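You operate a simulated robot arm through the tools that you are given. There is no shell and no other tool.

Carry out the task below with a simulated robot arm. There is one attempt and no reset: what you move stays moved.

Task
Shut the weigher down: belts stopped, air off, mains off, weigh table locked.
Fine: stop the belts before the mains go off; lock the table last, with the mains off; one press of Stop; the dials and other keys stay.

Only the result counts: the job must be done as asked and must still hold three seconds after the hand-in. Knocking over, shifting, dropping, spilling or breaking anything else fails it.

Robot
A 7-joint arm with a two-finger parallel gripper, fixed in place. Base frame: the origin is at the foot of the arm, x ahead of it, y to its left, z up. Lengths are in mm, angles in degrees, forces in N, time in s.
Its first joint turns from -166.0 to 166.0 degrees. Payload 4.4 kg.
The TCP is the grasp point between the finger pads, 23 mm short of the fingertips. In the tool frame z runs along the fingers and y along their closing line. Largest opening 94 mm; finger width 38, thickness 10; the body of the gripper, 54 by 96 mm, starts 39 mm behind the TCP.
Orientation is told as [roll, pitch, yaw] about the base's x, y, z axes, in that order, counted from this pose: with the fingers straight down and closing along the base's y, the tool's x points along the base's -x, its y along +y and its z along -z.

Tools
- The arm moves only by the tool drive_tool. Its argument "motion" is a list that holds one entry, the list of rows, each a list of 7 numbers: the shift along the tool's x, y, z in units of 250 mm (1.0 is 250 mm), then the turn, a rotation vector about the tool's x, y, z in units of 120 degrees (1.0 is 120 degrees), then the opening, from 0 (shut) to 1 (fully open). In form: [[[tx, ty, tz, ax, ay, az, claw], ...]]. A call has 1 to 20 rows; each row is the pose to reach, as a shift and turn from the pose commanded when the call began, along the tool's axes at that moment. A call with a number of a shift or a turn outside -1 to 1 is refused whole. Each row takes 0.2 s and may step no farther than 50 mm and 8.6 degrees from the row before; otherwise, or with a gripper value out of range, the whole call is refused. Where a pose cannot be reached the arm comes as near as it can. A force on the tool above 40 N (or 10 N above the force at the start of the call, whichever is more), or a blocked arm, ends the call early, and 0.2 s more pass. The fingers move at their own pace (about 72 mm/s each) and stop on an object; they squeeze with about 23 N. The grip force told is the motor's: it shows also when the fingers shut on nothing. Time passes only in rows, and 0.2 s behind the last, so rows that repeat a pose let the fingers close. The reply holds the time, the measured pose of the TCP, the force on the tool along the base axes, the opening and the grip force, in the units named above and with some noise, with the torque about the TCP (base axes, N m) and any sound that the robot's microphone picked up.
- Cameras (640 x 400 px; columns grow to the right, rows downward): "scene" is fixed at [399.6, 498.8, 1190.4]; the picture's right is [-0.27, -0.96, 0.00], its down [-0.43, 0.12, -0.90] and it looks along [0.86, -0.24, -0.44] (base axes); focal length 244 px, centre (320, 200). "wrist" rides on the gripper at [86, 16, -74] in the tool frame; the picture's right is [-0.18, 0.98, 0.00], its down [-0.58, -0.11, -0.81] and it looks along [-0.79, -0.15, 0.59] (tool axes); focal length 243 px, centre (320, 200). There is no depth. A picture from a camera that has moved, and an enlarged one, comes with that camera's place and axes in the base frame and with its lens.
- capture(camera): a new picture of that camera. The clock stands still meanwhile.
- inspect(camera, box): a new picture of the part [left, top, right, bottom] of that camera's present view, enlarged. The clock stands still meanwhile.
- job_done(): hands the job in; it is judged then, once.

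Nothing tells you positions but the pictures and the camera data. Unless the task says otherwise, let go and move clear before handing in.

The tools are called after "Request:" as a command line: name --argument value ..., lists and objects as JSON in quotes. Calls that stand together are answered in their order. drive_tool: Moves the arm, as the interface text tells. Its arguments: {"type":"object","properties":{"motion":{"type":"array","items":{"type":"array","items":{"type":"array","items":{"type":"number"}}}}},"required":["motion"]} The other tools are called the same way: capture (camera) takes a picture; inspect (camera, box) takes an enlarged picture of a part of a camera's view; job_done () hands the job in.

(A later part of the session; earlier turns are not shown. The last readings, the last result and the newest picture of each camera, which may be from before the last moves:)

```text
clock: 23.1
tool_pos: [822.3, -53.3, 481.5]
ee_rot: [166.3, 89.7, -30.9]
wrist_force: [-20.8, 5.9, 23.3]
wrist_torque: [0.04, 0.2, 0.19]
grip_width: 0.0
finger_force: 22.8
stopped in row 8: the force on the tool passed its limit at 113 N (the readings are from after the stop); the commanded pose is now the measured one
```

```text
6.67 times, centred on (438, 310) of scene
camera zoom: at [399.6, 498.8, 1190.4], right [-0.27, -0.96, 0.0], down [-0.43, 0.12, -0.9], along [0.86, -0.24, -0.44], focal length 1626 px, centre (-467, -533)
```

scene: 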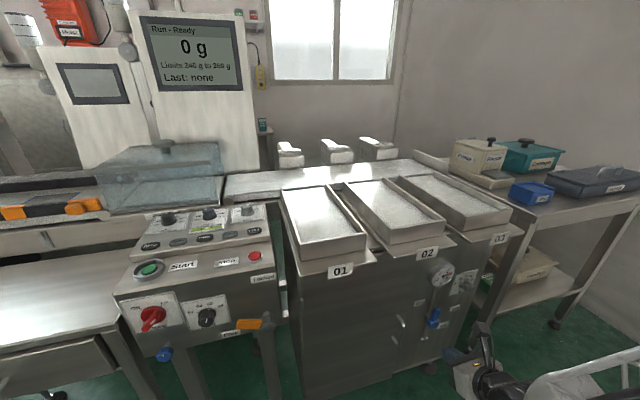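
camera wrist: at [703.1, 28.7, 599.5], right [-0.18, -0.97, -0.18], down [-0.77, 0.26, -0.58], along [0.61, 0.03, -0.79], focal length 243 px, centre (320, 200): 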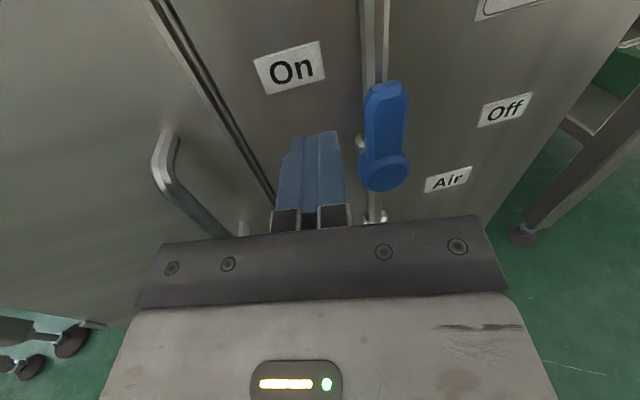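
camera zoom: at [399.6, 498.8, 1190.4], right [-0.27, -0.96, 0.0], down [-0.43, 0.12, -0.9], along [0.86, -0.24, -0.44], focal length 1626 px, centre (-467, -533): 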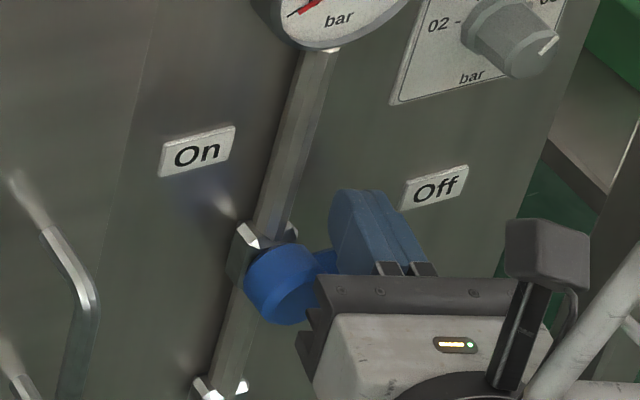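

The gauge needle has dropped to 0 and the lever met its stop. I'll ease off upward and back away, then check the lever position.

Request:
drive_tool --motion '[[[0.012, 0, 0, 0, 0, 0, 0], [0.02, 0, -0.02, 0, 0, 0, 0], [0.03, 0, -0.1, 0, 0, 0, 0], [0.04, 0, -0.25, 0, 0, 0, 0], [0.04, 0, -0.42, 0, 0, 0, 0]]]'

Request:
capture --camera "wrist"

Request:
inspect --camera "scene" --box '[390, 260, 486, 320]'

Request:
capture --camera "scene"

```text
clock: 24.3
tool_pos: [721.9, -26.7, 492.1]
ee_rot: [172.8, 89.8, -24.3]
wrist_force: [-0.5, 0.7, -0.9]
wrist_torque: [-0.01, -0.01, 0.0]
grip_width: 0.1
finger_force: 22.3
```

```text
taken
camera wrist: at [645.6, -19.1, 579.0], right [-0.29, -0.94, -0.18], down [-0.74, 0.34, -0.59], along [0.61, -0.03, -0.79], focal length 243 px, centre (320, 200)
```

wrist: 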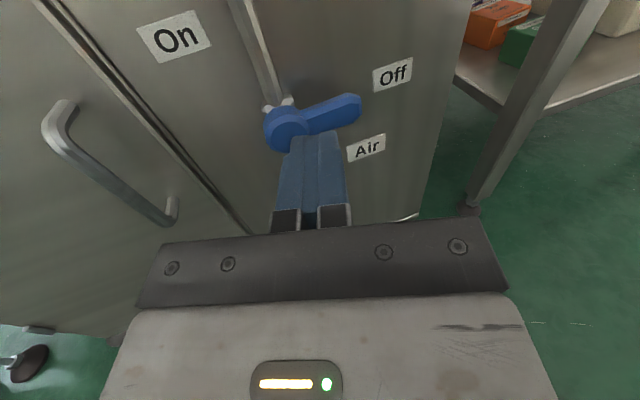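

```text
6.67 times, centred on (438, 290) of scene
camera zoom: at [399.6, 498.8, 1190.4], right [-0.27, -0.96, 0.0], down [-0.43, 0.12, -0.9], along [0.86, -0.24, -0.44], focal length 1626 px, centre (-467, -400)
```

zoom: 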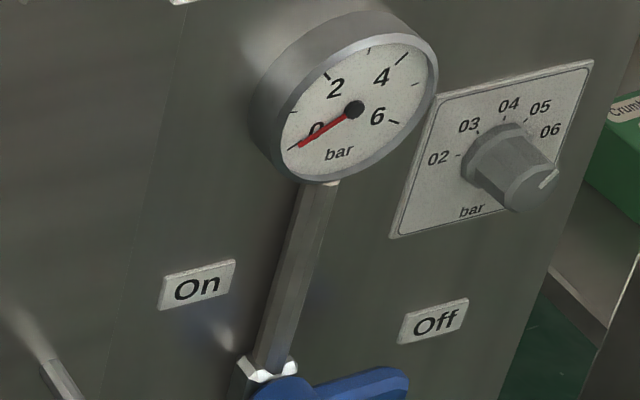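

```text
taken
```

scene: 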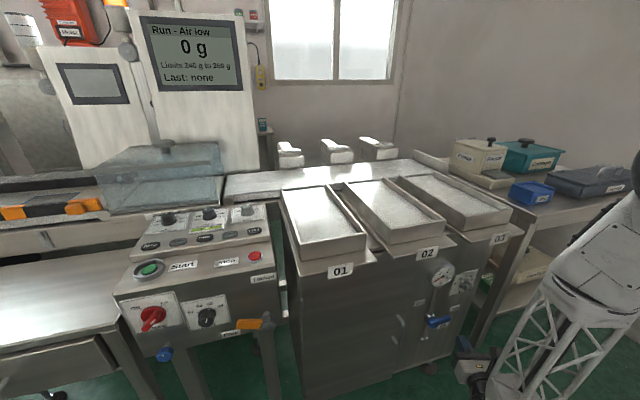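

The gauge reads 0, the display shows "Air low", and the lever lies horizontal at Off. Next is the mains switch, so I'll back off and rise in front of the cabinet before swinging left.

Request:
drive_tool --motion '[[[0.139, -0.024, -0.12, 0.011, 0, 0, 0], [0.277, -0.048, -0.241, 0.022, 0, 0, 0], [0.416, -0.072, -0.361, 0.033, 0, 0, 0], [0.555, -0.096, -0.481, 0.044, 0, 0, 0], [0.693, -0.12, -0.602, 0.056, 0, 0, 0], [0.832, -0.144, -0.722, 0.067, 0, 0, 0]]]'

Request:
capture --camera "scene"

```text
clock: 25.7
tool_pos: [559.4, 65.5, 697.2]
ee_rot: [158.2, 89.6, -31.1]
wrist_force: [-0.5, 0.2, -0.3]
wrist_torque: [0.0, 0.02, -0.02]
grip_width: 0.0
finger_force: 22.4
```

```text
taken
```

scene: 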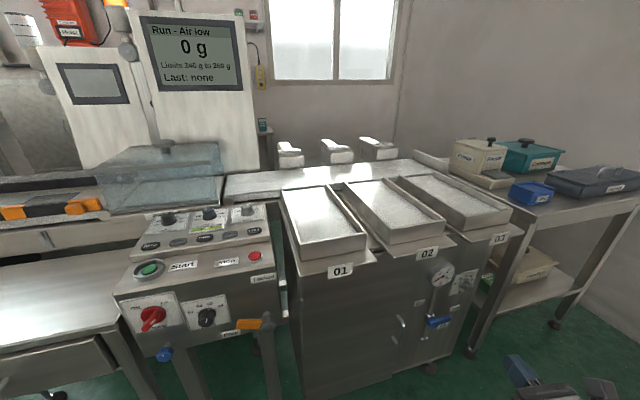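

I'll now swing left at safe distance in front of the machine, turning the tool with the arm.

Request:
drive_tool --motion '[[[0.016, -0.192, -0.015, 0.033, 0, 0, 0], [0.032, -0.384, -0.03, 0.067, 0, 0, 0], [0.048, -0.576, -0.046, 0.1, 0, 0, 0], [0.064, -0.768, -0.061, 0.133, 0, 0, 0], [0.08, -0.96, -0.076, 0.167, 0, 0, 0]]]'

Request:
capture --camera "scene"

Request:
capture --camera "wrist"

```text
clock: 26.9
tool_pos: [580.2, 306.5, 717.1]
ee_rot: [134.8, 89.8, -34.3]
wrist_force: [0.4, -0.2, -0.2]
wrist_torque: [-0.01, -0.02, 0.01]
grip_width: 0.3
finger_force: 22.8
```

```text
taken
```

scene: 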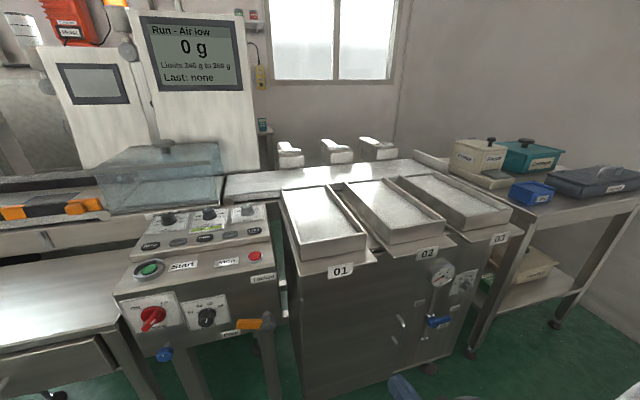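

```text
taken
camera wrist: at [509.1, 276.8, 803.6], right [0.19, -0.97, -0.18], down [-0.81, -0.05, -0.58], along [0.56, 0.26, -0.79], focal length 243 px, centre (320, 200)
```

wrist: 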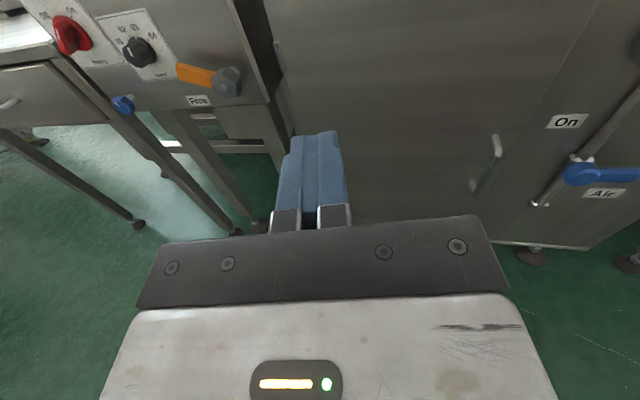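

Request:
drive_tool --motion '[[[0.012, -0.182, 0.068, 0, 0, 0, 0], [0.024, -0.365, 0.136, 0, 0, 0, 0], [0.036, -0.547, 0.203, 0, 0, 0, 0], [0.048, -0.73, 0.271, 0, 0, 0, 0], [0.06, -0.912, 0.339, 0, 0, 0, 0]]]'

Request:
capture --camera "scene"

Request:
capture --camera "wrist"

```text
clock: 28.1
tool_pos: [621.0, 545.6, 730.5]
ee_rot: [120.5, 89.7, -48.6]
wrist_force: [-0.3, -0.4, 0.0]
wrist_torque: [0.02, -0.02, 0.04]
grip_width: 0.0
finger_force: 22.5
```

```text
taken
```

scene: 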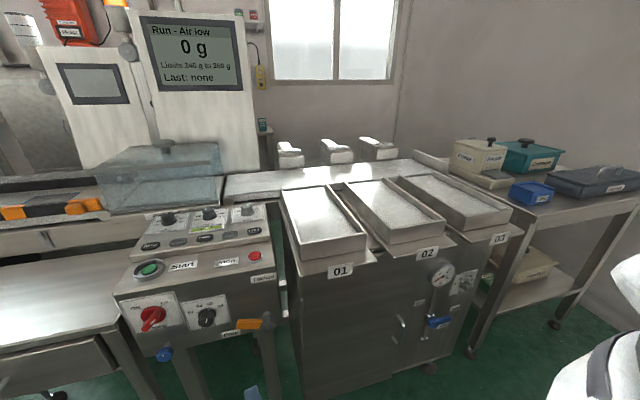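

```text
taken
camera wrist: at [551.2, 516.7, 816.6], right [0.19, -0.97, -0.18], down [-0.81, -0.05, -0.58], along [0.56, 0.25, -0.79], focal length 243 px, centre (320, 200)
```

wrist: 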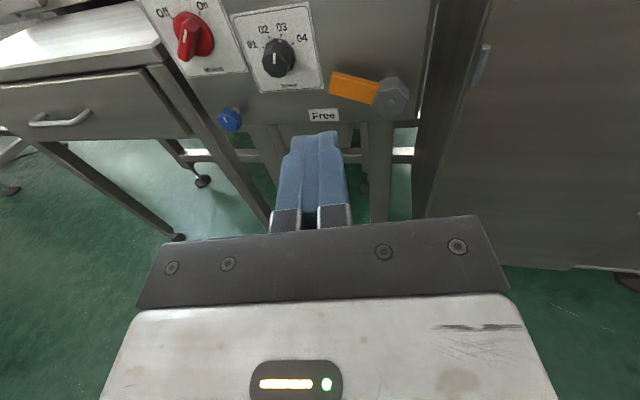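

The mains switch, speed dial and lock lever are all in view. I'll zoom in on each from the wrist and scene cameras.

Request:
inspect --camera "wrist" --box '[140, 0, 268, 80]'

Request:
inspect --camera "wrist" --box '[290, 50, 450, 150]'

Request:
inspect --camera "scene" --box '[114, 285, 194, 335]'

Request:
inspect --camera "scene" --box '[210, 260, 306, 320]'

```text
5.00 times, centred on (204, 40) of wrist
camera zoom: at [551.2, 516.7, 816.6], right [0.19, -0.97, -0.18], down [-0.81, -0.05, -0.58], along [0.56, 0.25, -0.79], focal length 1213 px, centre (900, 1000)
```

zoom: 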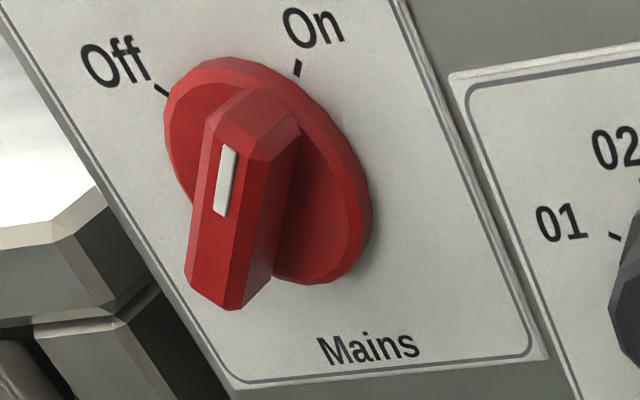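

```text
4.00 times, centred on (370, 100) of wrist
camera zoom: at [551.2, 516.7, 816.6], right [0.19, -0.97, -0.18], down [-0.81, -0.05, -0.58], along [0.56, 0.25, -0.79], focal length 970 px, centre (120, 600)
```

zoom: 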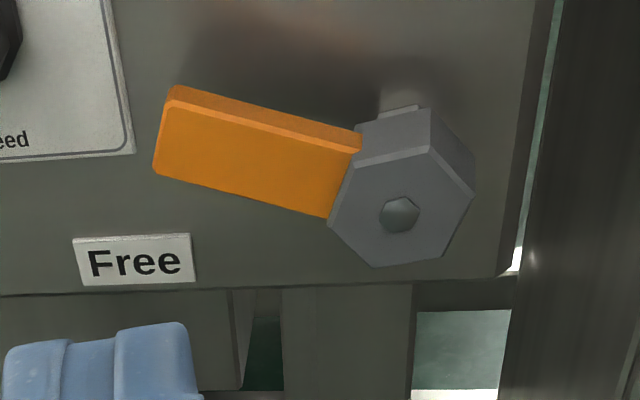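

```text
8.00 times, centred on (154, 310) of scene
camera zoom: at [399.6, 498.8, 1190.4], right [-0.27, -0.96, 0.0], down [-0.43, 0.12, -0.9], along [0.86, -0.24, -0.44], focal length 1951 px, centre (1648, -680)
```

zoom: 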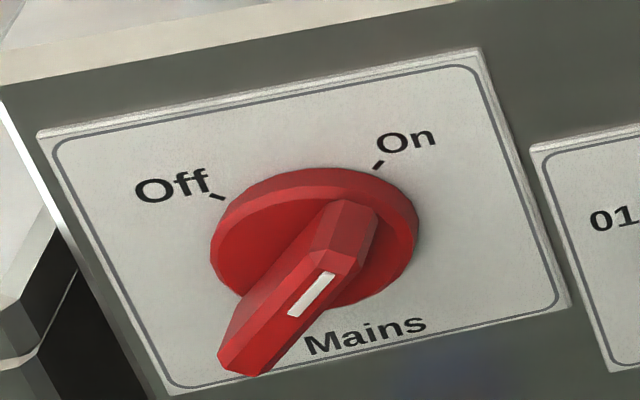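

```text
6.67 times, centred on (258, 290) of scene
camera zoom: at [399.6, 498.8, 1190.4], right [-0.27, -0.96, 0.0], down [-0.43, 0.12, -0.9], along [0.86, -0.24, -0.44], focal length 1626 px, centre (733, -400)
```

zoom: 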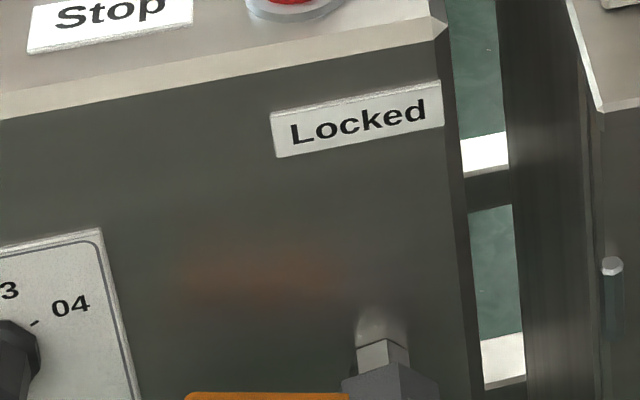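

Request:
inspect --camera "scene" --box '[134, 300, 174, 335]'

Request:
inspect --camera "wrist" --box '[164, 5, 228, 65]'

```text
11.43 times, centred on (154, 318) of scene
camera zoom: at [399.6, 498.8, 1190.4], right [-0.27, -0.96, 0.0], down [-0.43, 0.12, -0.9], along [0.86, -0.24, -0.44], focal length 2788 px, centre (2217, -1143)
```

zoom: 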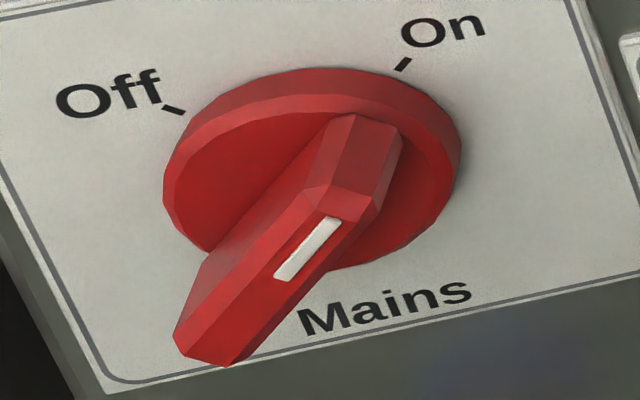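

```text
6.67 times, centred on (196, 35) of wrist
camera zoom: at [551.2, 516.7, 816.6], right [0.19, -0.97, -0.18], down [-0.81, -0.05, -0.58], along [0.56, 0.25, -0.79], focal length 1618 px, centre (1147, 1300)
```

zoom: 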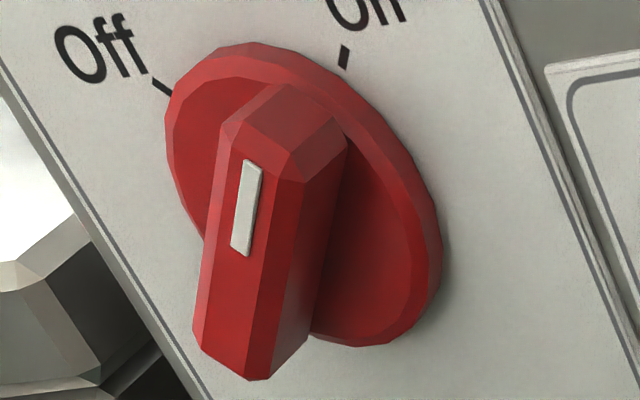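

The mains handle is a raised bar on a disc, axis about (850, 751, 728), bar front x≈825, now pointing up-right to On. I plan to grip the bar and turn it 90° counter-clockwise, so I'll move in front of it with the tool square to the panel and the gripper partly open.

Request:
drive_tool --motion '[[[-0.002, -0.143, 0.124, -0.018, 0, 0, 0.2], [-0.003, -0.286, 0.249, -0.036, 0, 0, 0.45], [-0.005, -0.429, 0.373, -0.055, 0, 0, 0.45], [-0.006, -0.572, 0.498, -0.073, 0, 0, 0.45], [-0.008, -0.715, 0.622, -0.091, 0, 0, 0.45]]]'

Request:
capture --camera "scene"

Request:
capture --camera "wrist"

```text
clock: 29.3
tool_pos: [735.8, 750.1, 729.4]
ee_rot: [154.0, 89.8, -26.1]
wrist_force: [-0.2, -0.2, 0.0]
wrist_torque: [0.03, 0.05, 0.01]
grip_width: 42.2
finger_force: 0.0
```

```text
taken
```

scene: 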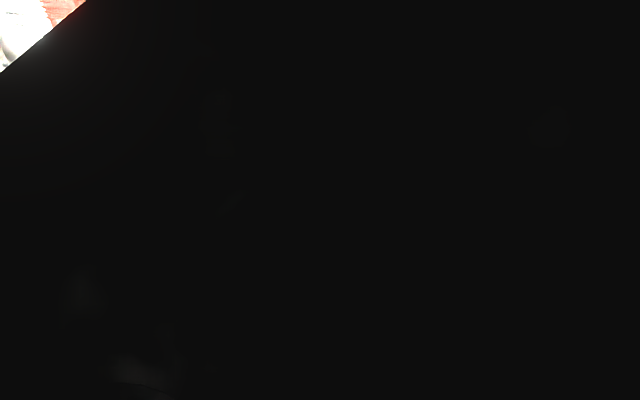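

```text
taken
camera wrist: at [661.2, 734.4, 816.3], right [0.0, -0.98, -0.18], down [-0.8, 0.11, -0.58], along [0.59, 0.15, -0.79], focal length 243 px, centre (320, 200)
```

wrist: 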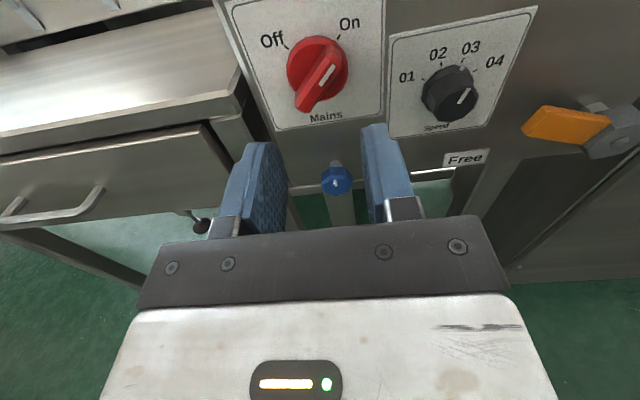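

The pose is reached squarely in front of the mains switch (the scene camera is blocked by the arm for now). I'll zoom the wrist camera to refine the handle's axis and angle.

Request:
inspect --camera "wrist" --box '[260, 20, 388, 130]'

```text
3.64 times, centred on (324, 75) of wrist
camera zoom: at [661.2, 734.4, 816.3], right [0.0, -0.98, -0.18], down [-0.8, 0.11, -0.58], along [0.59, 0.15, -0.79], focal length 882 px, centre (306, 654)
```

zoom: 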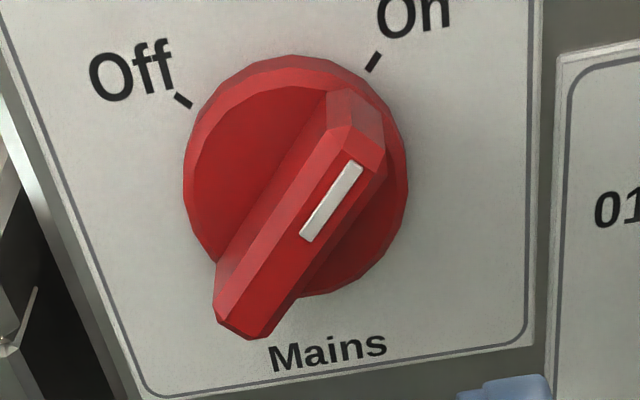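

Refined: axis about (y 753, z 726), bar at about 44° toward On, and disc front x≈845. I'll roll the tool +45° so the fingers straddle the bar.

Request:
drive_tool --motion '[[[0, 0, 0, 0, 0, 0.0625, 0.45], [0, 0, 0, 0, 0, 0.125, 0.45], [0, 0, 0, 0, 0, 0.1875, 0.45], [0, 0, 0, 0, 0, 0.25, 0.45], [0, 0, 0, 0, 0, 0.3125, 0.45], [0, 0, 0, 0, 0, 0.375, 0.45]]]'

Request:
capture --camera "wrist"

```text
clock: 30.7
tool_pos: [737.6, 749.3, 730.5]
ee_rot: [-90.3, 45.2, 89.7]
wrist_force: [-1.0, -0.4, -0.5]
wrist_torque: [-0.01, -0.02, -0.01]
grip_width: 42.4
finger_force: 0.0
```

```text
taken
camera wrist: at [663.5, 678.1, 779.5], right [0.0, -0.57, -0.82], down [-0.8, 0.49, -0.34], along [0.59, 0.66, -0.45], focal length 243 px, centre (320, 200)
```

wrist: 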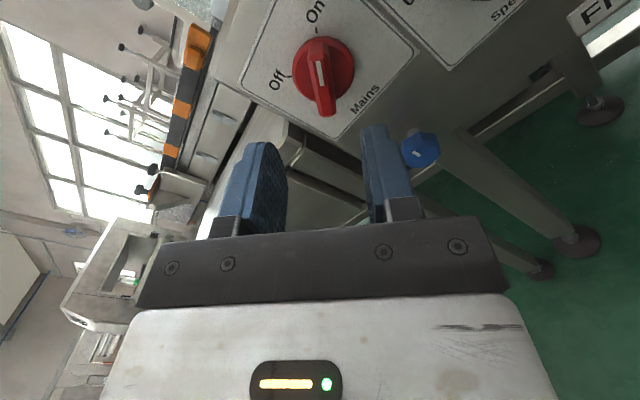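

Request:
inspect --camera "wrist" --box '[260, 20, 388, 130]'

```text
3.64 times, centred on (324, 75) of wrist
camera zoom: at [663.5, 678.1, 779.5], right [0.0, -0.57, -0.82], down [-0.8, 0.49, -0.34], along [0.59, 0.66, -0.45], focal length 882 px, centre (306, 654)
```

zoom: 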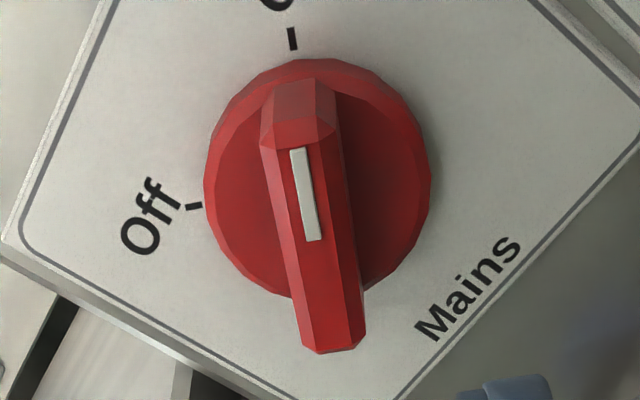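

The bar is aligned with the tool plane, needing only a shift of about 4 mm. I'll correct that and advance so the open fingers straddle the bar, with tips stopping just short of the disc.

Request:
drive_tool --motion '[[[-0.017, 0.007, 0.08, 0, 0, 0, 0.45], [-0.017, 0.007, 0.16, 0, 0, 0, 0.45], [-0.017, 0.007, 0.22, 0, 0, 0, 0.45], [-0.017, 0.007, 0.27, 0, 0, 0, 0.45], [-0.017, 0.007, 0.3, 0, 0, 0, 0.45]]]'

Request:
capture --camera "wrist"

Request:
inspect --camera "wrist" --box '[220, 80, 420, 230]'

```text
clock: 31.9
tool_pos: [813.7, 751.8, 726.4]
ee_rot: [-90.4, 45.1, 89.8]
wrist_force: [0.9, 0.8, 0.1]
wrist_torque: [0.02, 0.01, -0.02]
grip_width: 42.2
finger_force: 0.0
```

```text
taken
camera wrist: at [739.1, 680.1, 776.4], right [0.0, -0.57, -0.82], down [-0.8, 0.49, -0.34], along [0.59, 0.66, -0.45], focal length 243 px, centre (320, 200)
```

wrist: 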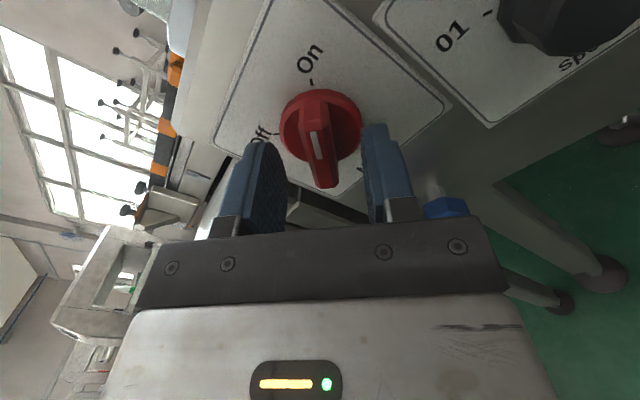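

```text
2.67 times, centred on (320, 155) of wrist
camera zoom: at [739.1, 680.1, 776.4], right [0.0, -0.57, -0.82], down [-0.8, 0.49, -0.34], along [0.59, 0.66, -0.45], focal length 647 px, centre (320, 320)
```

zoom: 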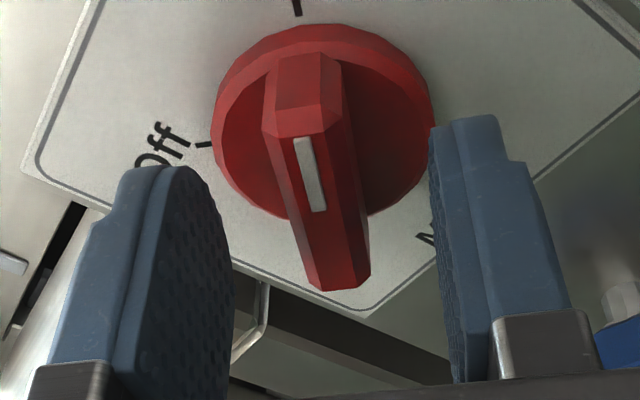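

The bar sits centred between the fingers. I'll move the last few millimetres forward and narrow the gap to just over the bar thickness.

Request:
drive_tool --motion '[[[0, 0.004, 0.008, 0, 0, 0, 0.45], [0, 0.004, 0.016, 0, 0, 0, 0.35], [0, 0.004, 0.016, 0, 0, 0, 0.25], [0, 0.004, 0.016, 0, 0, 0, 0.19], [0, 0.004, 0.016, 0, 0, 0, 0.19]]]'

Request:
inspect --camera "wrist" --box '[220, 80, 420, 230]'

```text
clock: 33.1
tool_pos: [817.8, 749.4, 726.4]
ee_rot: [-90.3, 45.1, 89.7]
wrist_force: [0.5, 0.0, 1.6]
wrist_torque: [0.01, -0.01, -0.05]
grip_width: 17.9
finger_force: 0.1
```

```text
2.67 times, centred on (320, 155) of wrist
camera zoom: at [742.8, 678.4, 776.1], right [0.0, -0.57, -0.82], down [-0.8, 0.49, -0.34], along [0.59, 0.66, -0.45], focal length 647 px, centre (320, 320)
```

zoom: 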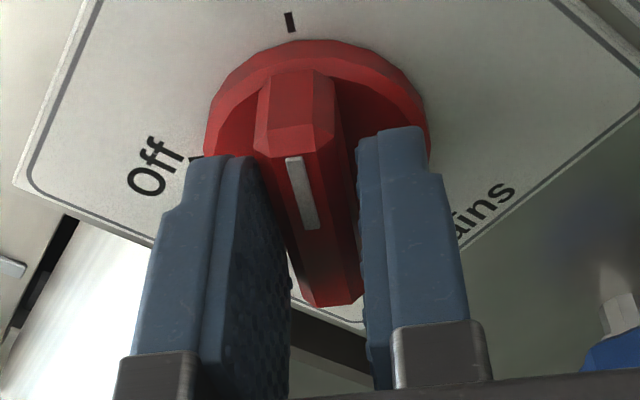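

The fingers straddle the bar with a small gap on each side. I'll now turn counter-clockwise, the first 45° and then a check.

Request:
drive_tool --motion '[[[0, 0, 0, 0, 0, -0.054, 0.19], [0, 0, 0, 0, 0, -0.107, 0.19], [0, 0, 0, 0, 0, -0.161, 0.19], [0, 0, 0, 0, 0, -0.214, 0.19], [0, 0, 0, 0, 0, -0.268, 0.19], [0, 0, 0, 0, 0, -0.321, 0.19], [0, 0, 0, 0, 0, -0.375, 0.19]]]'

Request:
inspect --camera "wrist" --box '[220, 80, 420, 230]'

```text
clock: 34.7
tool_pos: [817.8, 751.5, 726.1]
ee_rot: [132.8, 89.7, -47.3]
wrist_force: [-1.1, 1.6, 0.1]
wrist_torque: [0.02, 0.02, 0.02]
grip_width: 18.4
finger_force: 0.3
```

```text
2.67 times, centred on (320, 155) of wrist
camera zoom: at [742.6, 735.7, 812.2], right [0.0, -0.98, -0.18], down [-0.8, 0.11, -0.58], along [0.59, 0.14, -0.79], focal length 647 px, centre (320, 320)
```

zoom: 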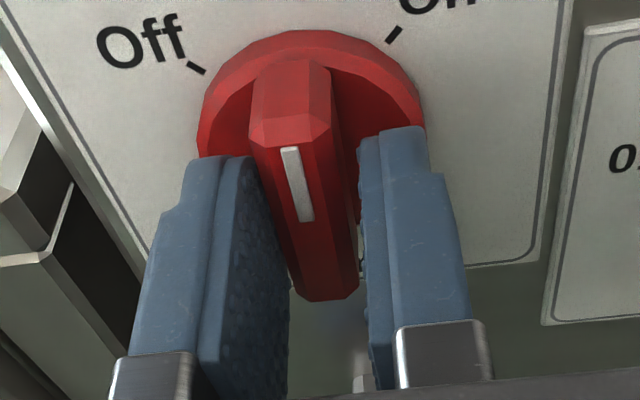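

The switch is turning with the gripper and the forces are low. I'll continue the second half toward Off.

Request:
drive_tool --motion '[[[0, 0, 0, 0, 0, -0.054, 0.19], [0, 0, 0, 0, 0, -0.107, 0.19], [0, 0, 0, 0, 0, -0.161, 0.19], [0, 0, 0, 0, 0, -0.214, 0.19], [0, 0, 0, 0, 0, -0.268, 0.19], [0, 0, 0, 0, 0, -0.321, 0.19], [0, 0, 0, 0, 0, -0.375, 0.19], [0, 0, 0, 0, 0, -0.39, 0.19]]]'

Request:
inspect --camera "wrist" --box '[220, 80, 420, 230]'

Request:
capture --camera "scene"

```text
clock: 36.5
tool_pos: [816.4, 750.7, 725.0]
ee_rot: [90.4, 43.0, -89.8]
wrist_force: [0.0, -0.1, -0.1]
wrist_torque: [0.02, 0.02, 0.02]
grip_width: 17.9
finger_force: 0.4
```

```text
2.67 times, centred on (320, 155) of wrist
camera zoom: at [742.1, 803.8, 795.8], right [0.0, -0.8, 0.59], down [-0.8, -0.35, -0.48], along [0.59, -0.48, -0.65], focal length 647 px, centre (320, 320)
```

zoom: 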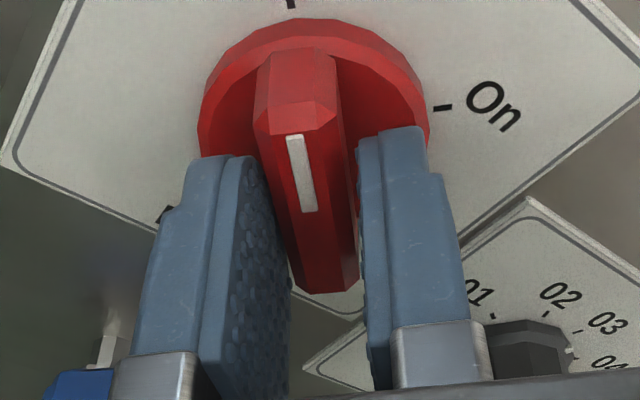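

```text
taken
```

scene: 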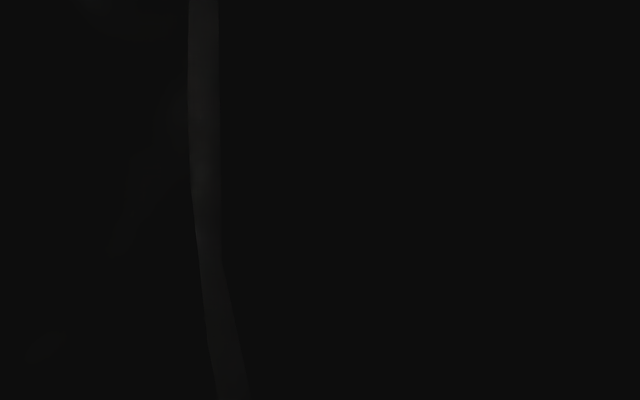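

The handle now points at the Off mark. I'll turn a few degrees further to make sure it is fully home against its stop.

Request:
drive_tool --motion '[[[0, 0, 0, 0, 0, -0.017, 0.19], [0, 0, 0, 0, 0, -0.033, 0.19], [0, 0, 0, 0, 0, -0.046, 0.19]]]'

Request:
inspect --camera "wrist" --box '[220, 80, 420, 230]'

```text
clock: 37.3
tool_pos: [816.6, 750.8, 724.4]
ee_rot: [90.3, 37.5, -89.8]
wrist_force: [-0.5, 7.3, -3.4]
wrist_torque: [0.15, 0.07, 0.16]
grip_width: 20.9
finger_force: 3.2
```

```text
2.67 times, centred on (320, 155) of wrist
camera zoom: at [742.4, 810.5, 790.5], right [0.0, -0.74, 0.67], down [-0.8, -0.4, -0.44], along [0.59, -0.54, -0.6], focal length 647 px, centre (320, 320)
```

zoom: 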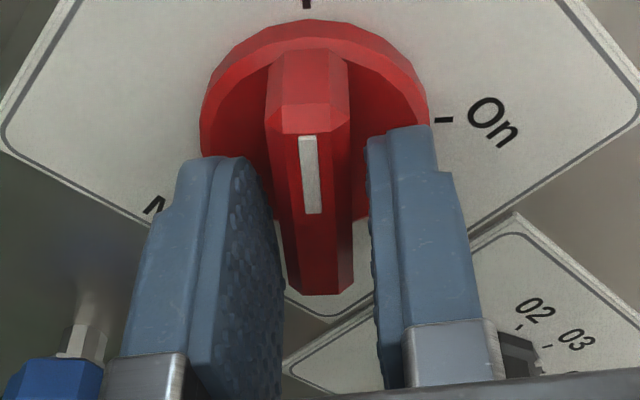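

There's now resistance from the stop, so mains is fully at Off. I'll relax the twist, open the fingers and back straight out.

Request:
drive_tool --motion '[[[0, 0, 0, 0, 0, 0.03, 0.25], [0, 0, 0, 0, 0, 0.046, 0.4], [0, 0, 0, 0, 0, 0.046, 0.45], [0, 0, 0, 0, 0, 0.046, 0.45], [0, 0, -0.06, 0, 0, 0.046, 0.45], [0, 0, -0.2, 0, 0, 0.046, 0.45], [0, 0, -0.38, 0, 0, 0.046, 0.45]]]'

Request:
capture --camera "wrist"

Request:
capture --camera "scene"

```text
clock: 38.9
tool_pos: [722.9, 746.9, 725.2]
ee_rot: [90.3, 43.1, -89.8]
wrist_force: [0.1, -1.3, 0.7]
wrist_torque: [-0.06, -0.01, 0.0]
grip_width: 42.4
finger_force: 0.0
```

```text
taken
camera wrist: at [648.6, 800.2, 796.6], right [0.0, -0.81, 0.59], down [-0.8, -0.35, -0.48], along [0.59, -0.48, -0.65], focal length 243 px, centre (320, 200)
```

wrist: 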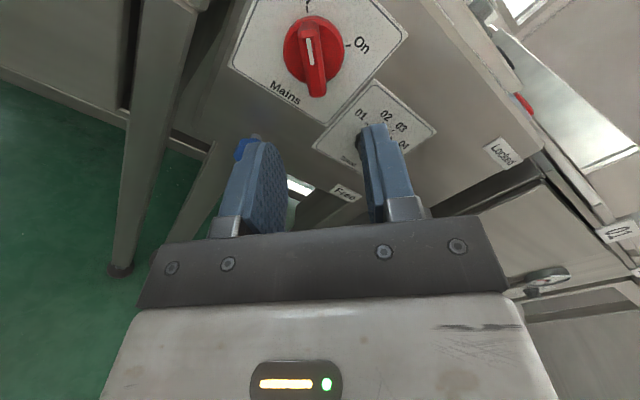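

```text
taken
```

scene: 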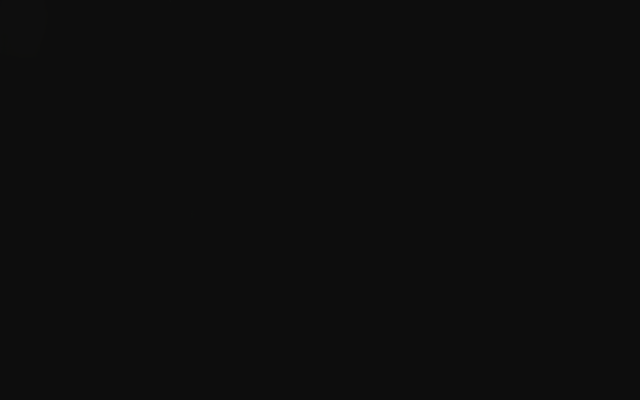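

The mains handle points at Off. Now the table lock: the orange lever runs from hub (820, 515, 638) to its end near (834, 586, 660), about 17° above horizontal, with the Locked label straight above the hub. I'll retreat, level the tool, close the fingers and move below the lever.

Request:
drive_tool --motion '[[[-0.117, 0.018, -0.053, 0, 0, 0.065, 0.3], [-0.234, 0.036, -0.107, 0, 0, 0.131, 0], [-0.352, 0.055, -0.16, 0, 0, 0.196, 0], [-0.469, 0.073, -0.213, 0, 0, 0.261, 0], [-0.586, 0.091, -0.267, 0, 0, 0.327, 0], [-0.703, 0.109, -0.32, 0, 0, 0.392, 0]]]'

Request:
capture --camera "wrist"

Request:
capture --camera "scene"

```text
clock: 40.3
tool_pos: [646.2, 604.0, 623.9]
ee_rot: [-137.8, 89.6, 42.1]
wrist_force: [0.3, 0.3, 0.1]
wrist_torque: [-0.02, 0.03, -0.04]
grip_width: 0.1
finger_force: 23.1
```

```text
taken
camera wrist: at [570.6, 588.1, 710.5], right [0.0, -0.98, -0.19], down [-0.8, 0.11, -0.58], along [0.6, 0.15, -0.79], focal length 243 px, centre (320, 200)
```

wrist: 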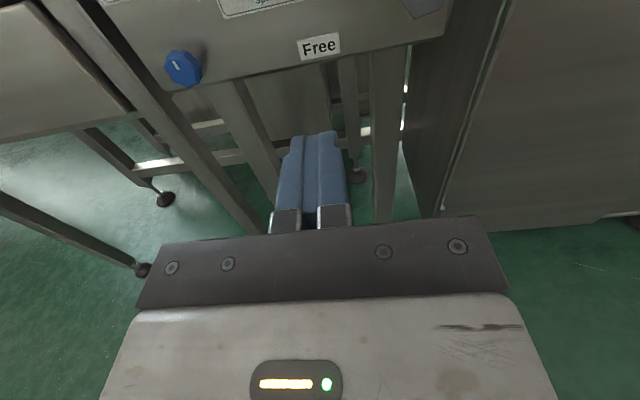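

```text
taken
```

scene: 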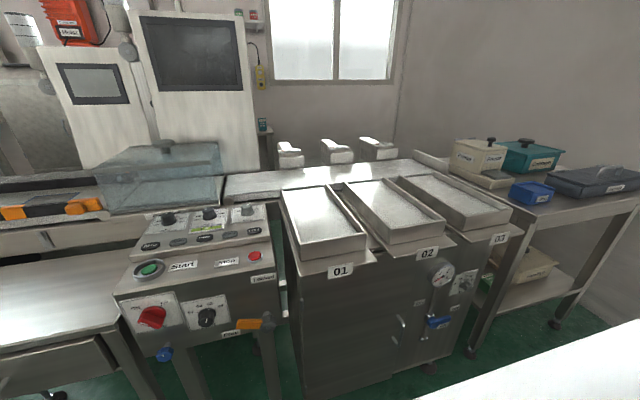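

The display has gone dark, so mains is off. I'll check the panel and the lock lever again before pushing it.

Request:
inspect --camera "scene" --box '[110, 280, 290, 392]'

Request:
inspect --camera "scene" --box '[215, 300, 295, 350]'

```text
3.56 times, centred on (200, 336) of scene
camera zoom: at [399.6, 498.8, 1190.4], right [-0.27, -0.96, 0.0], down [-0.43, 0.12, -0.9], along [0.86, -0.24, -0.44], focal length 867 px, centre (747, -284)
```

zoom: 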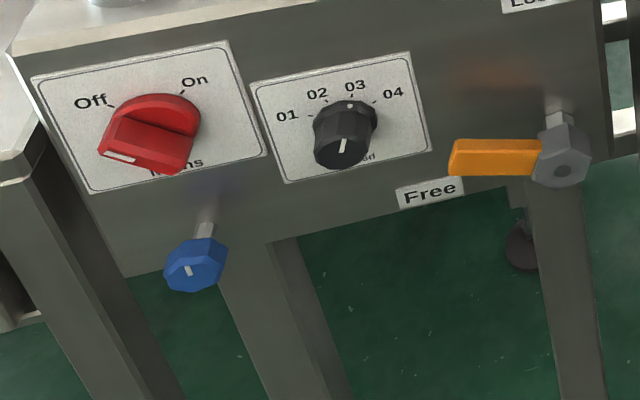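

```text
8.00 times, centred on (255, 325) of scene
camera zoom: at [399.6, 498.8, 1190.4], right [-0.27, -0.96, 0.0], down [-0.43, 0.12, -0.9], along [0.86, -0.24, -0.44], focal length 1951 px, centre (840, -800)
```

zoom: 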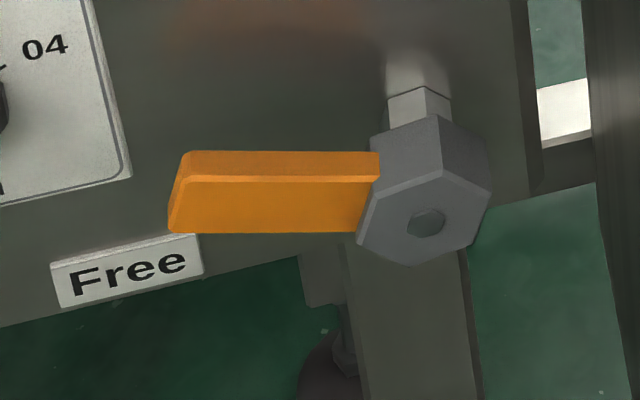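

The mains is Off and the speed dial is unchanged. The lock lever is 15° above horizontal, and I'll approach with the fingers below it.

Request:
drive_tool --motion '[[[-0.021, 0.036, 0.19, 0, 0, 0, 0], [-0.043, 0.072, 0.38, 0, 0, 0, 0], [-0.064, 0.108, 0.56, 0, 0, 0, 0]]]'

Request:
capture --camera "wrist"

Request:
capture --camera "scene"

```text
clock: 41.1
tool_pos: [785.9, 578.1, 610.1]
ee_rot: [-154.6, 89.7, 25.4]
wrist_force: [1.1, 0.2, 0.2]
wrist_torque: [0.01, 0.0, 0.0]
grip_width: 0.0
finger_force: 23.0
```

```text
taken
camera wrist: at [710.6, 562.4, 696.4], right [0.0, -0.98, -0.19], down [-0.8, 0.11, -0.58], along [0.59, 0.15, -0.79], focal length 243 px, centre (320, 200)
```

wrist: 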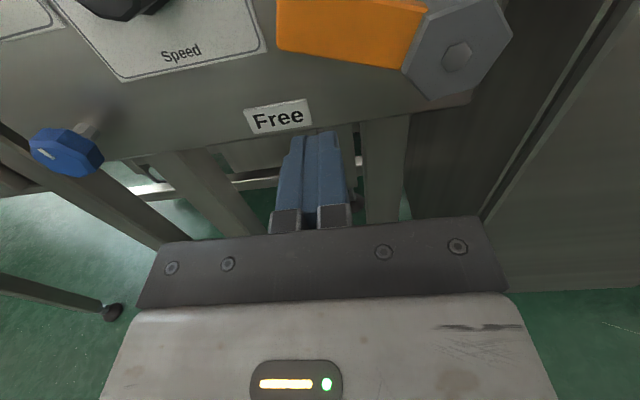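

```text
taken
```

scene: 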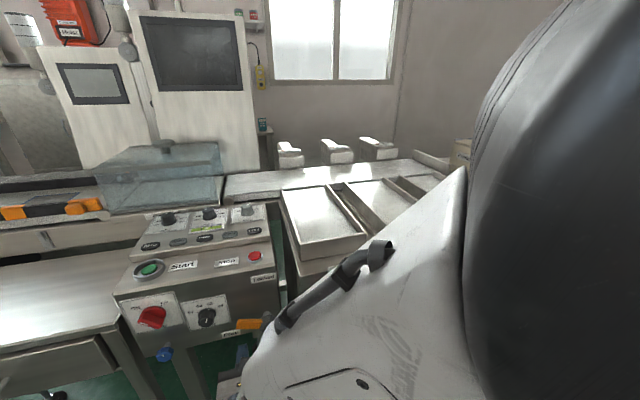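

The geometry matches: hub at (y 514, z 639), with the lever's underside about 14 mm above the fingertips. I'll slide forward beneath it.

Request:
drive_tool --motion '[[[0, 0, 0.08, 0, 0, 0, 0], [0, 0, 0.15, 0, 0, 0, 0], [0, 0, 0.15, 0, 0, 0, 0]]]'

Request:
capture --camera "wrist"

Request:
inspect --camera "scene" --box '[205, 300, 285, 350]'

```text
clock: 41.9
tool_pos: [823.0, 576.6, 609.2]
ee_rot: [-158.1, 89.7, 22.0]
wrist_force: [0.4, -0.8, -0.4]
wrist_torque: [0.01, 0.01, -0.06]
grip_width: 0.2
finger_force: 23.0
```

```text
taken
camera wrist: at [748.1, 561.2, 696.0], right [0.0, -0.98, -0.19], down [-0.8, 0.11, -0.58], along [0.59, 0.15, -0.79], focal length 243 px, centre (320, 200)
```

wrist: 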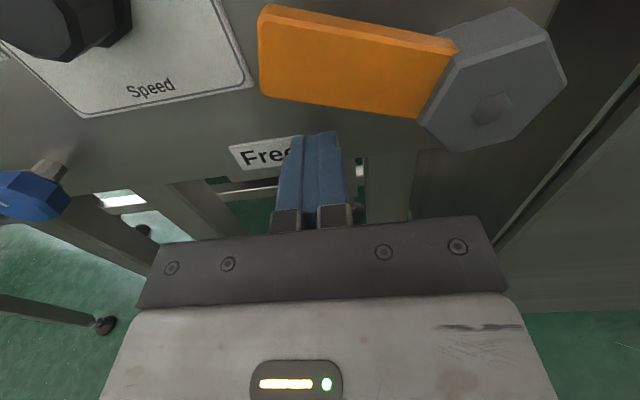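

```text
8.00 times, centred on (245, 325) of scene
camera zoom: at [399.6, 498.8, 1190.4], right [-0.27, -0.96, 0.0], down [-0.43, 0.12, -0.9], along [0.86, -0.24, -0.44], focal length 1951 px, centre (920, -800)
```

zoom: 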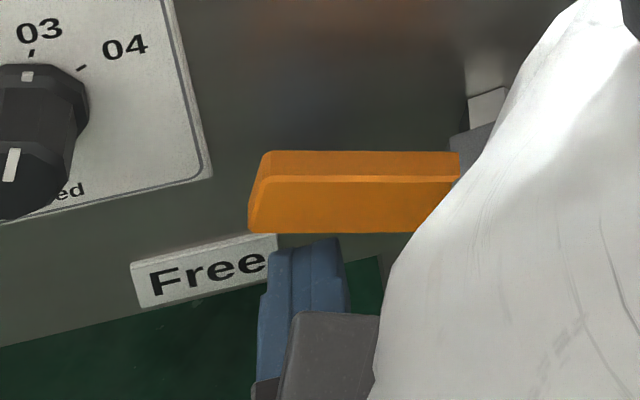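

The fingertips are directly under the lever. I'll lift it along its arc, in small steps, to about 45°.

Request:
drive_tool --motion '[[[0.027, 0, 0, 0, 0, 0, 0], [0.055, 0.001, 0, 0, 0, 0, 0], [0.081, 0.005, 0, 0, 0, 0, 0], [0.107, 0.011, 0, 0, 0, 0, 0], [0.139, 0.014, 0, 0, 0, 0, 0], [0.168, 0.02, 0, 0, 0, 0, 0]]]'

Request:
capture --camera "wrist"

Request:
inspect --camera "scene" --box '[205, 290, 285, 340]'

```text
clock: 43.3
tool_pos: [819.6, 571.2, 651.2]
ee_rot: [-158.7, 89.7, 21.2]
wrist_force: [0.2, 0.2, -0.1]
wrist_torque: [-0.02, 0.01, 0.01]
grip_width: 0.0
finger_force: 22.6
```

```text
taken
camera wrist: at [745.7, 555.2, 737.6], right [0.0, -0.98, -0.19], down [-0.8, 0.11, -0.58], along [0.6, 0.15, -0.79], focal length 243 px, centre (320, 200)
```

wrist: 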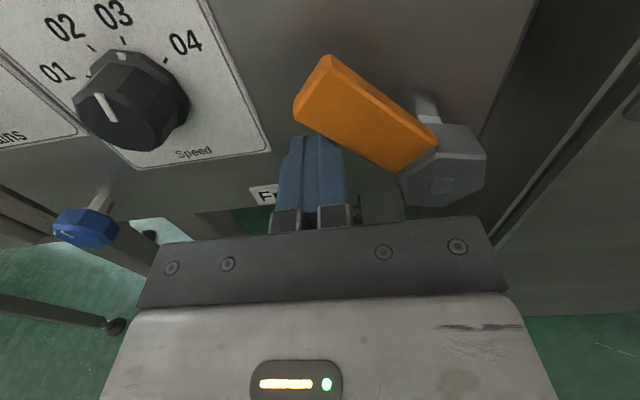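

```text
8.00 times, centred on (245, 315) of scene
camera zoom: at [399.6, 498.8, 1190.4], right [-0.27, -0.96, 0.0], down [-0.43, 0.12, -0.9], along [0.86, -0.24, -0.44], focal length 1951 px, centre (920, -720)
```

zoom: 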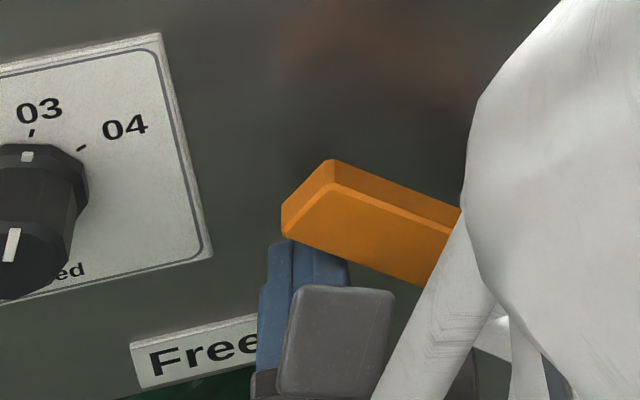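

The lever is at roughly 45° and moving freely. I'll continue along the arc toward vertical.

Request:
drive_tool --motion '[[[0.031, 0.013, 0.01, 0, 0, 0, 0], [0.061, 0.028, 0.014, 0, 0, 0, 0], [0.087, 0.051, 0.016, 0, 0, 0, 0], [0.11, 0.078, 0.016, 0, 0, 0, 0], [0.129, 0.109, 0.016, 0, 0, 0, 0], [0.141, 0.143, 0.016, 0, 0, 0, 0]]]'

Request:
capture --camera "wrist"

Request:
inspect --camera "scene" --box '[205, 270, 301, 330]'

```text
clock: 44.7
tool_pos: [823.7, 536.2, 685.0]
ee_rot: [-157.3, 89.8, 22.7]
wrist_force: [7.3, 17.8, -11.0]
wrist_torque: [-0.09, 0.15, 0.18]
grip_width: 0.0
finger_force: 23.0
```

```text
taken
camera wrist: at [748.7, 520.2, 773.1], right [0.0, -0.98, -0.19], down [-0.8, 0.11, -0.58], along [0.59, 0.15, -0.79], focal length 243 px, centre (320, 200)
```

wrist: 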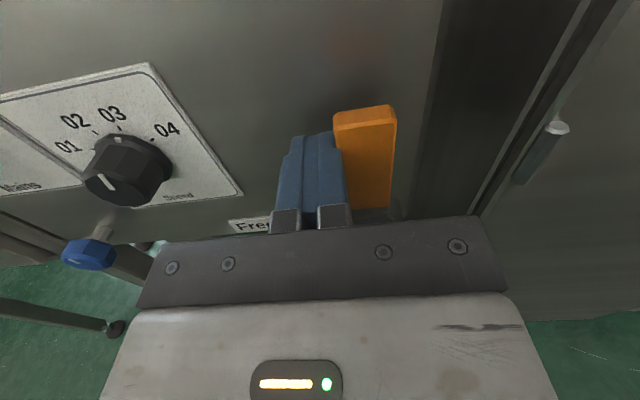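

```text
6.67 times, centred on (253, 300) of scene
camera zoom: at [399.6, 498.8, 1190.4], right [-0.27, -0.96, 0.0], down [-0.43, 0.12, -0.9], along [0.86, -0.24, -0.44], focal length 1626 px, centre (767, -467)
```

zoom: 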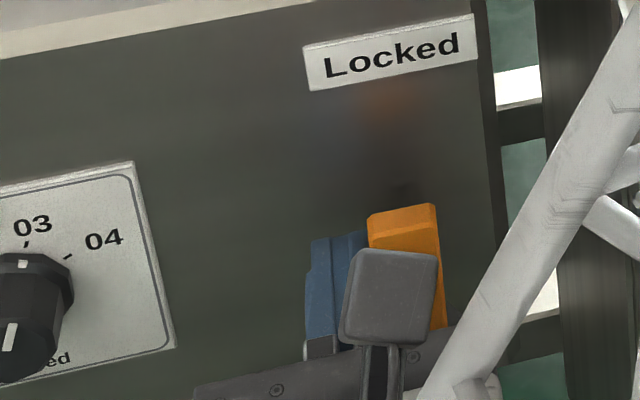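

The lever now stands vertical under the Locked label, with about 18 N of resistance. I'll push 2–3 mm further to confirm it is against its stop.

Request:
drive_tool --motion '[[[0, 0.006, 0, 0, 0, 0, 0], [0, 0.011, 0, 0, 0, 0, 0]]]'

Request:
inspect --camera "wrist" --box '[260, 80, 420, 230]'

```text
clock: 45.2
tool_pos: [822.6, 535.9, 685.6]
ee_rot: [-151.2, 89.8, 28.8]
wrist_force: [5.6, 14.3, -7.9]
wrist_torque: [-0.16, 0.16, 0.14]
grip_width: 0.0
finger_force: 23.2
stopped in row 2: the force on the tool passed its limit at 44 N (the readings are from after the stop); the commanded pose is now the measured one
```

```text
2.67 times, centred on (340, 155) of wrist
camera zoom: at [748.6, 520.2, 773.3], right [0.0, -0.98, -0.19], down [-0.8, 0.11, -0.58], along [0.59, 0.15, -0.79], focal length 647 px, centre (267, 320)
```

zoom: 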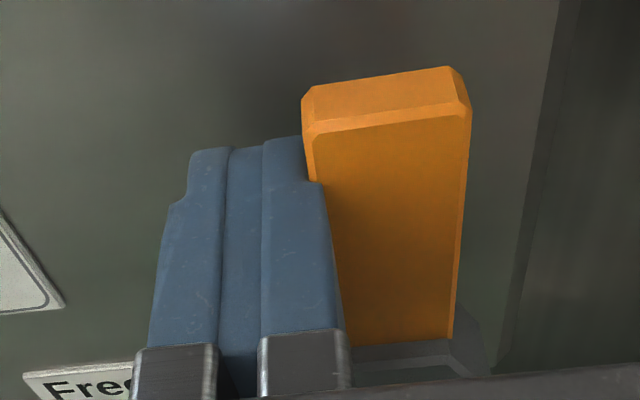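

It is firm against the stop, so the table is locked. I'll move left off the lever, back straight out, and check everything.

Request:
drive_tool --motion '[[[0, -0.03, 0, 0, 0, 0, 0], [0, -0.07, -0.02, 0, 0, 0, 0], [0, -0.07, -0.2, 0, 0, 0, 0], [0, -0.07, -0.38, 0, 0, 0, 0], [0, -0.07, -0.56, 0, 0, 0, 0], [0, -0.07, -0.74, 0, 0, 0, 0]]]'

Request:
capture --camera "wrist"

Request:
capture --camera "scene"

```text
clock: 46.6
tool_pos: [639.3, 549.2, 685.7]
ee_rot: [-153.3, 89.7, 26.9]
wrist_force: [0.0, 0.5, -0.4]
wrist_torque: [-0.01, 0.02, -0.01]
grip_width: 0.0
finger_force: 22.9
```

```text
taken
camera wrist: at [564.0, 533.9, 772.6], right [0.0, -0.98, -0.19], down [-0.8, 0.11, -0.59], along [0.6, 0.15, -0.79], focal length 243 px, centre (320, 200)
```

wrist: 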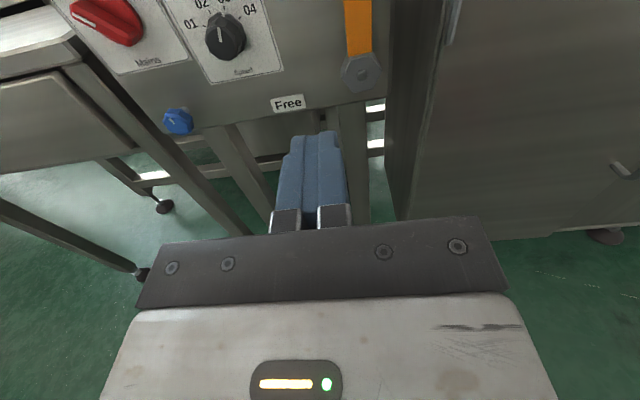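

```text
taken
```

scene: 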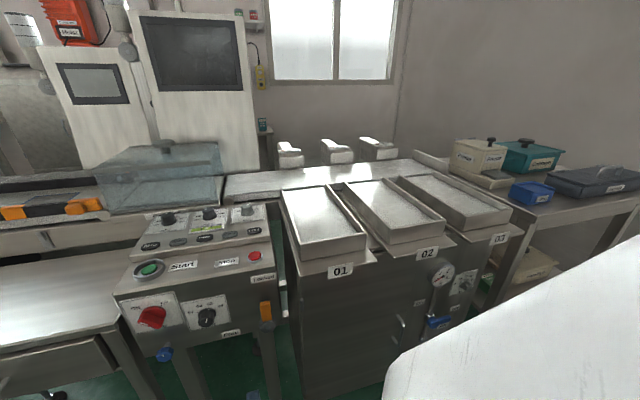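

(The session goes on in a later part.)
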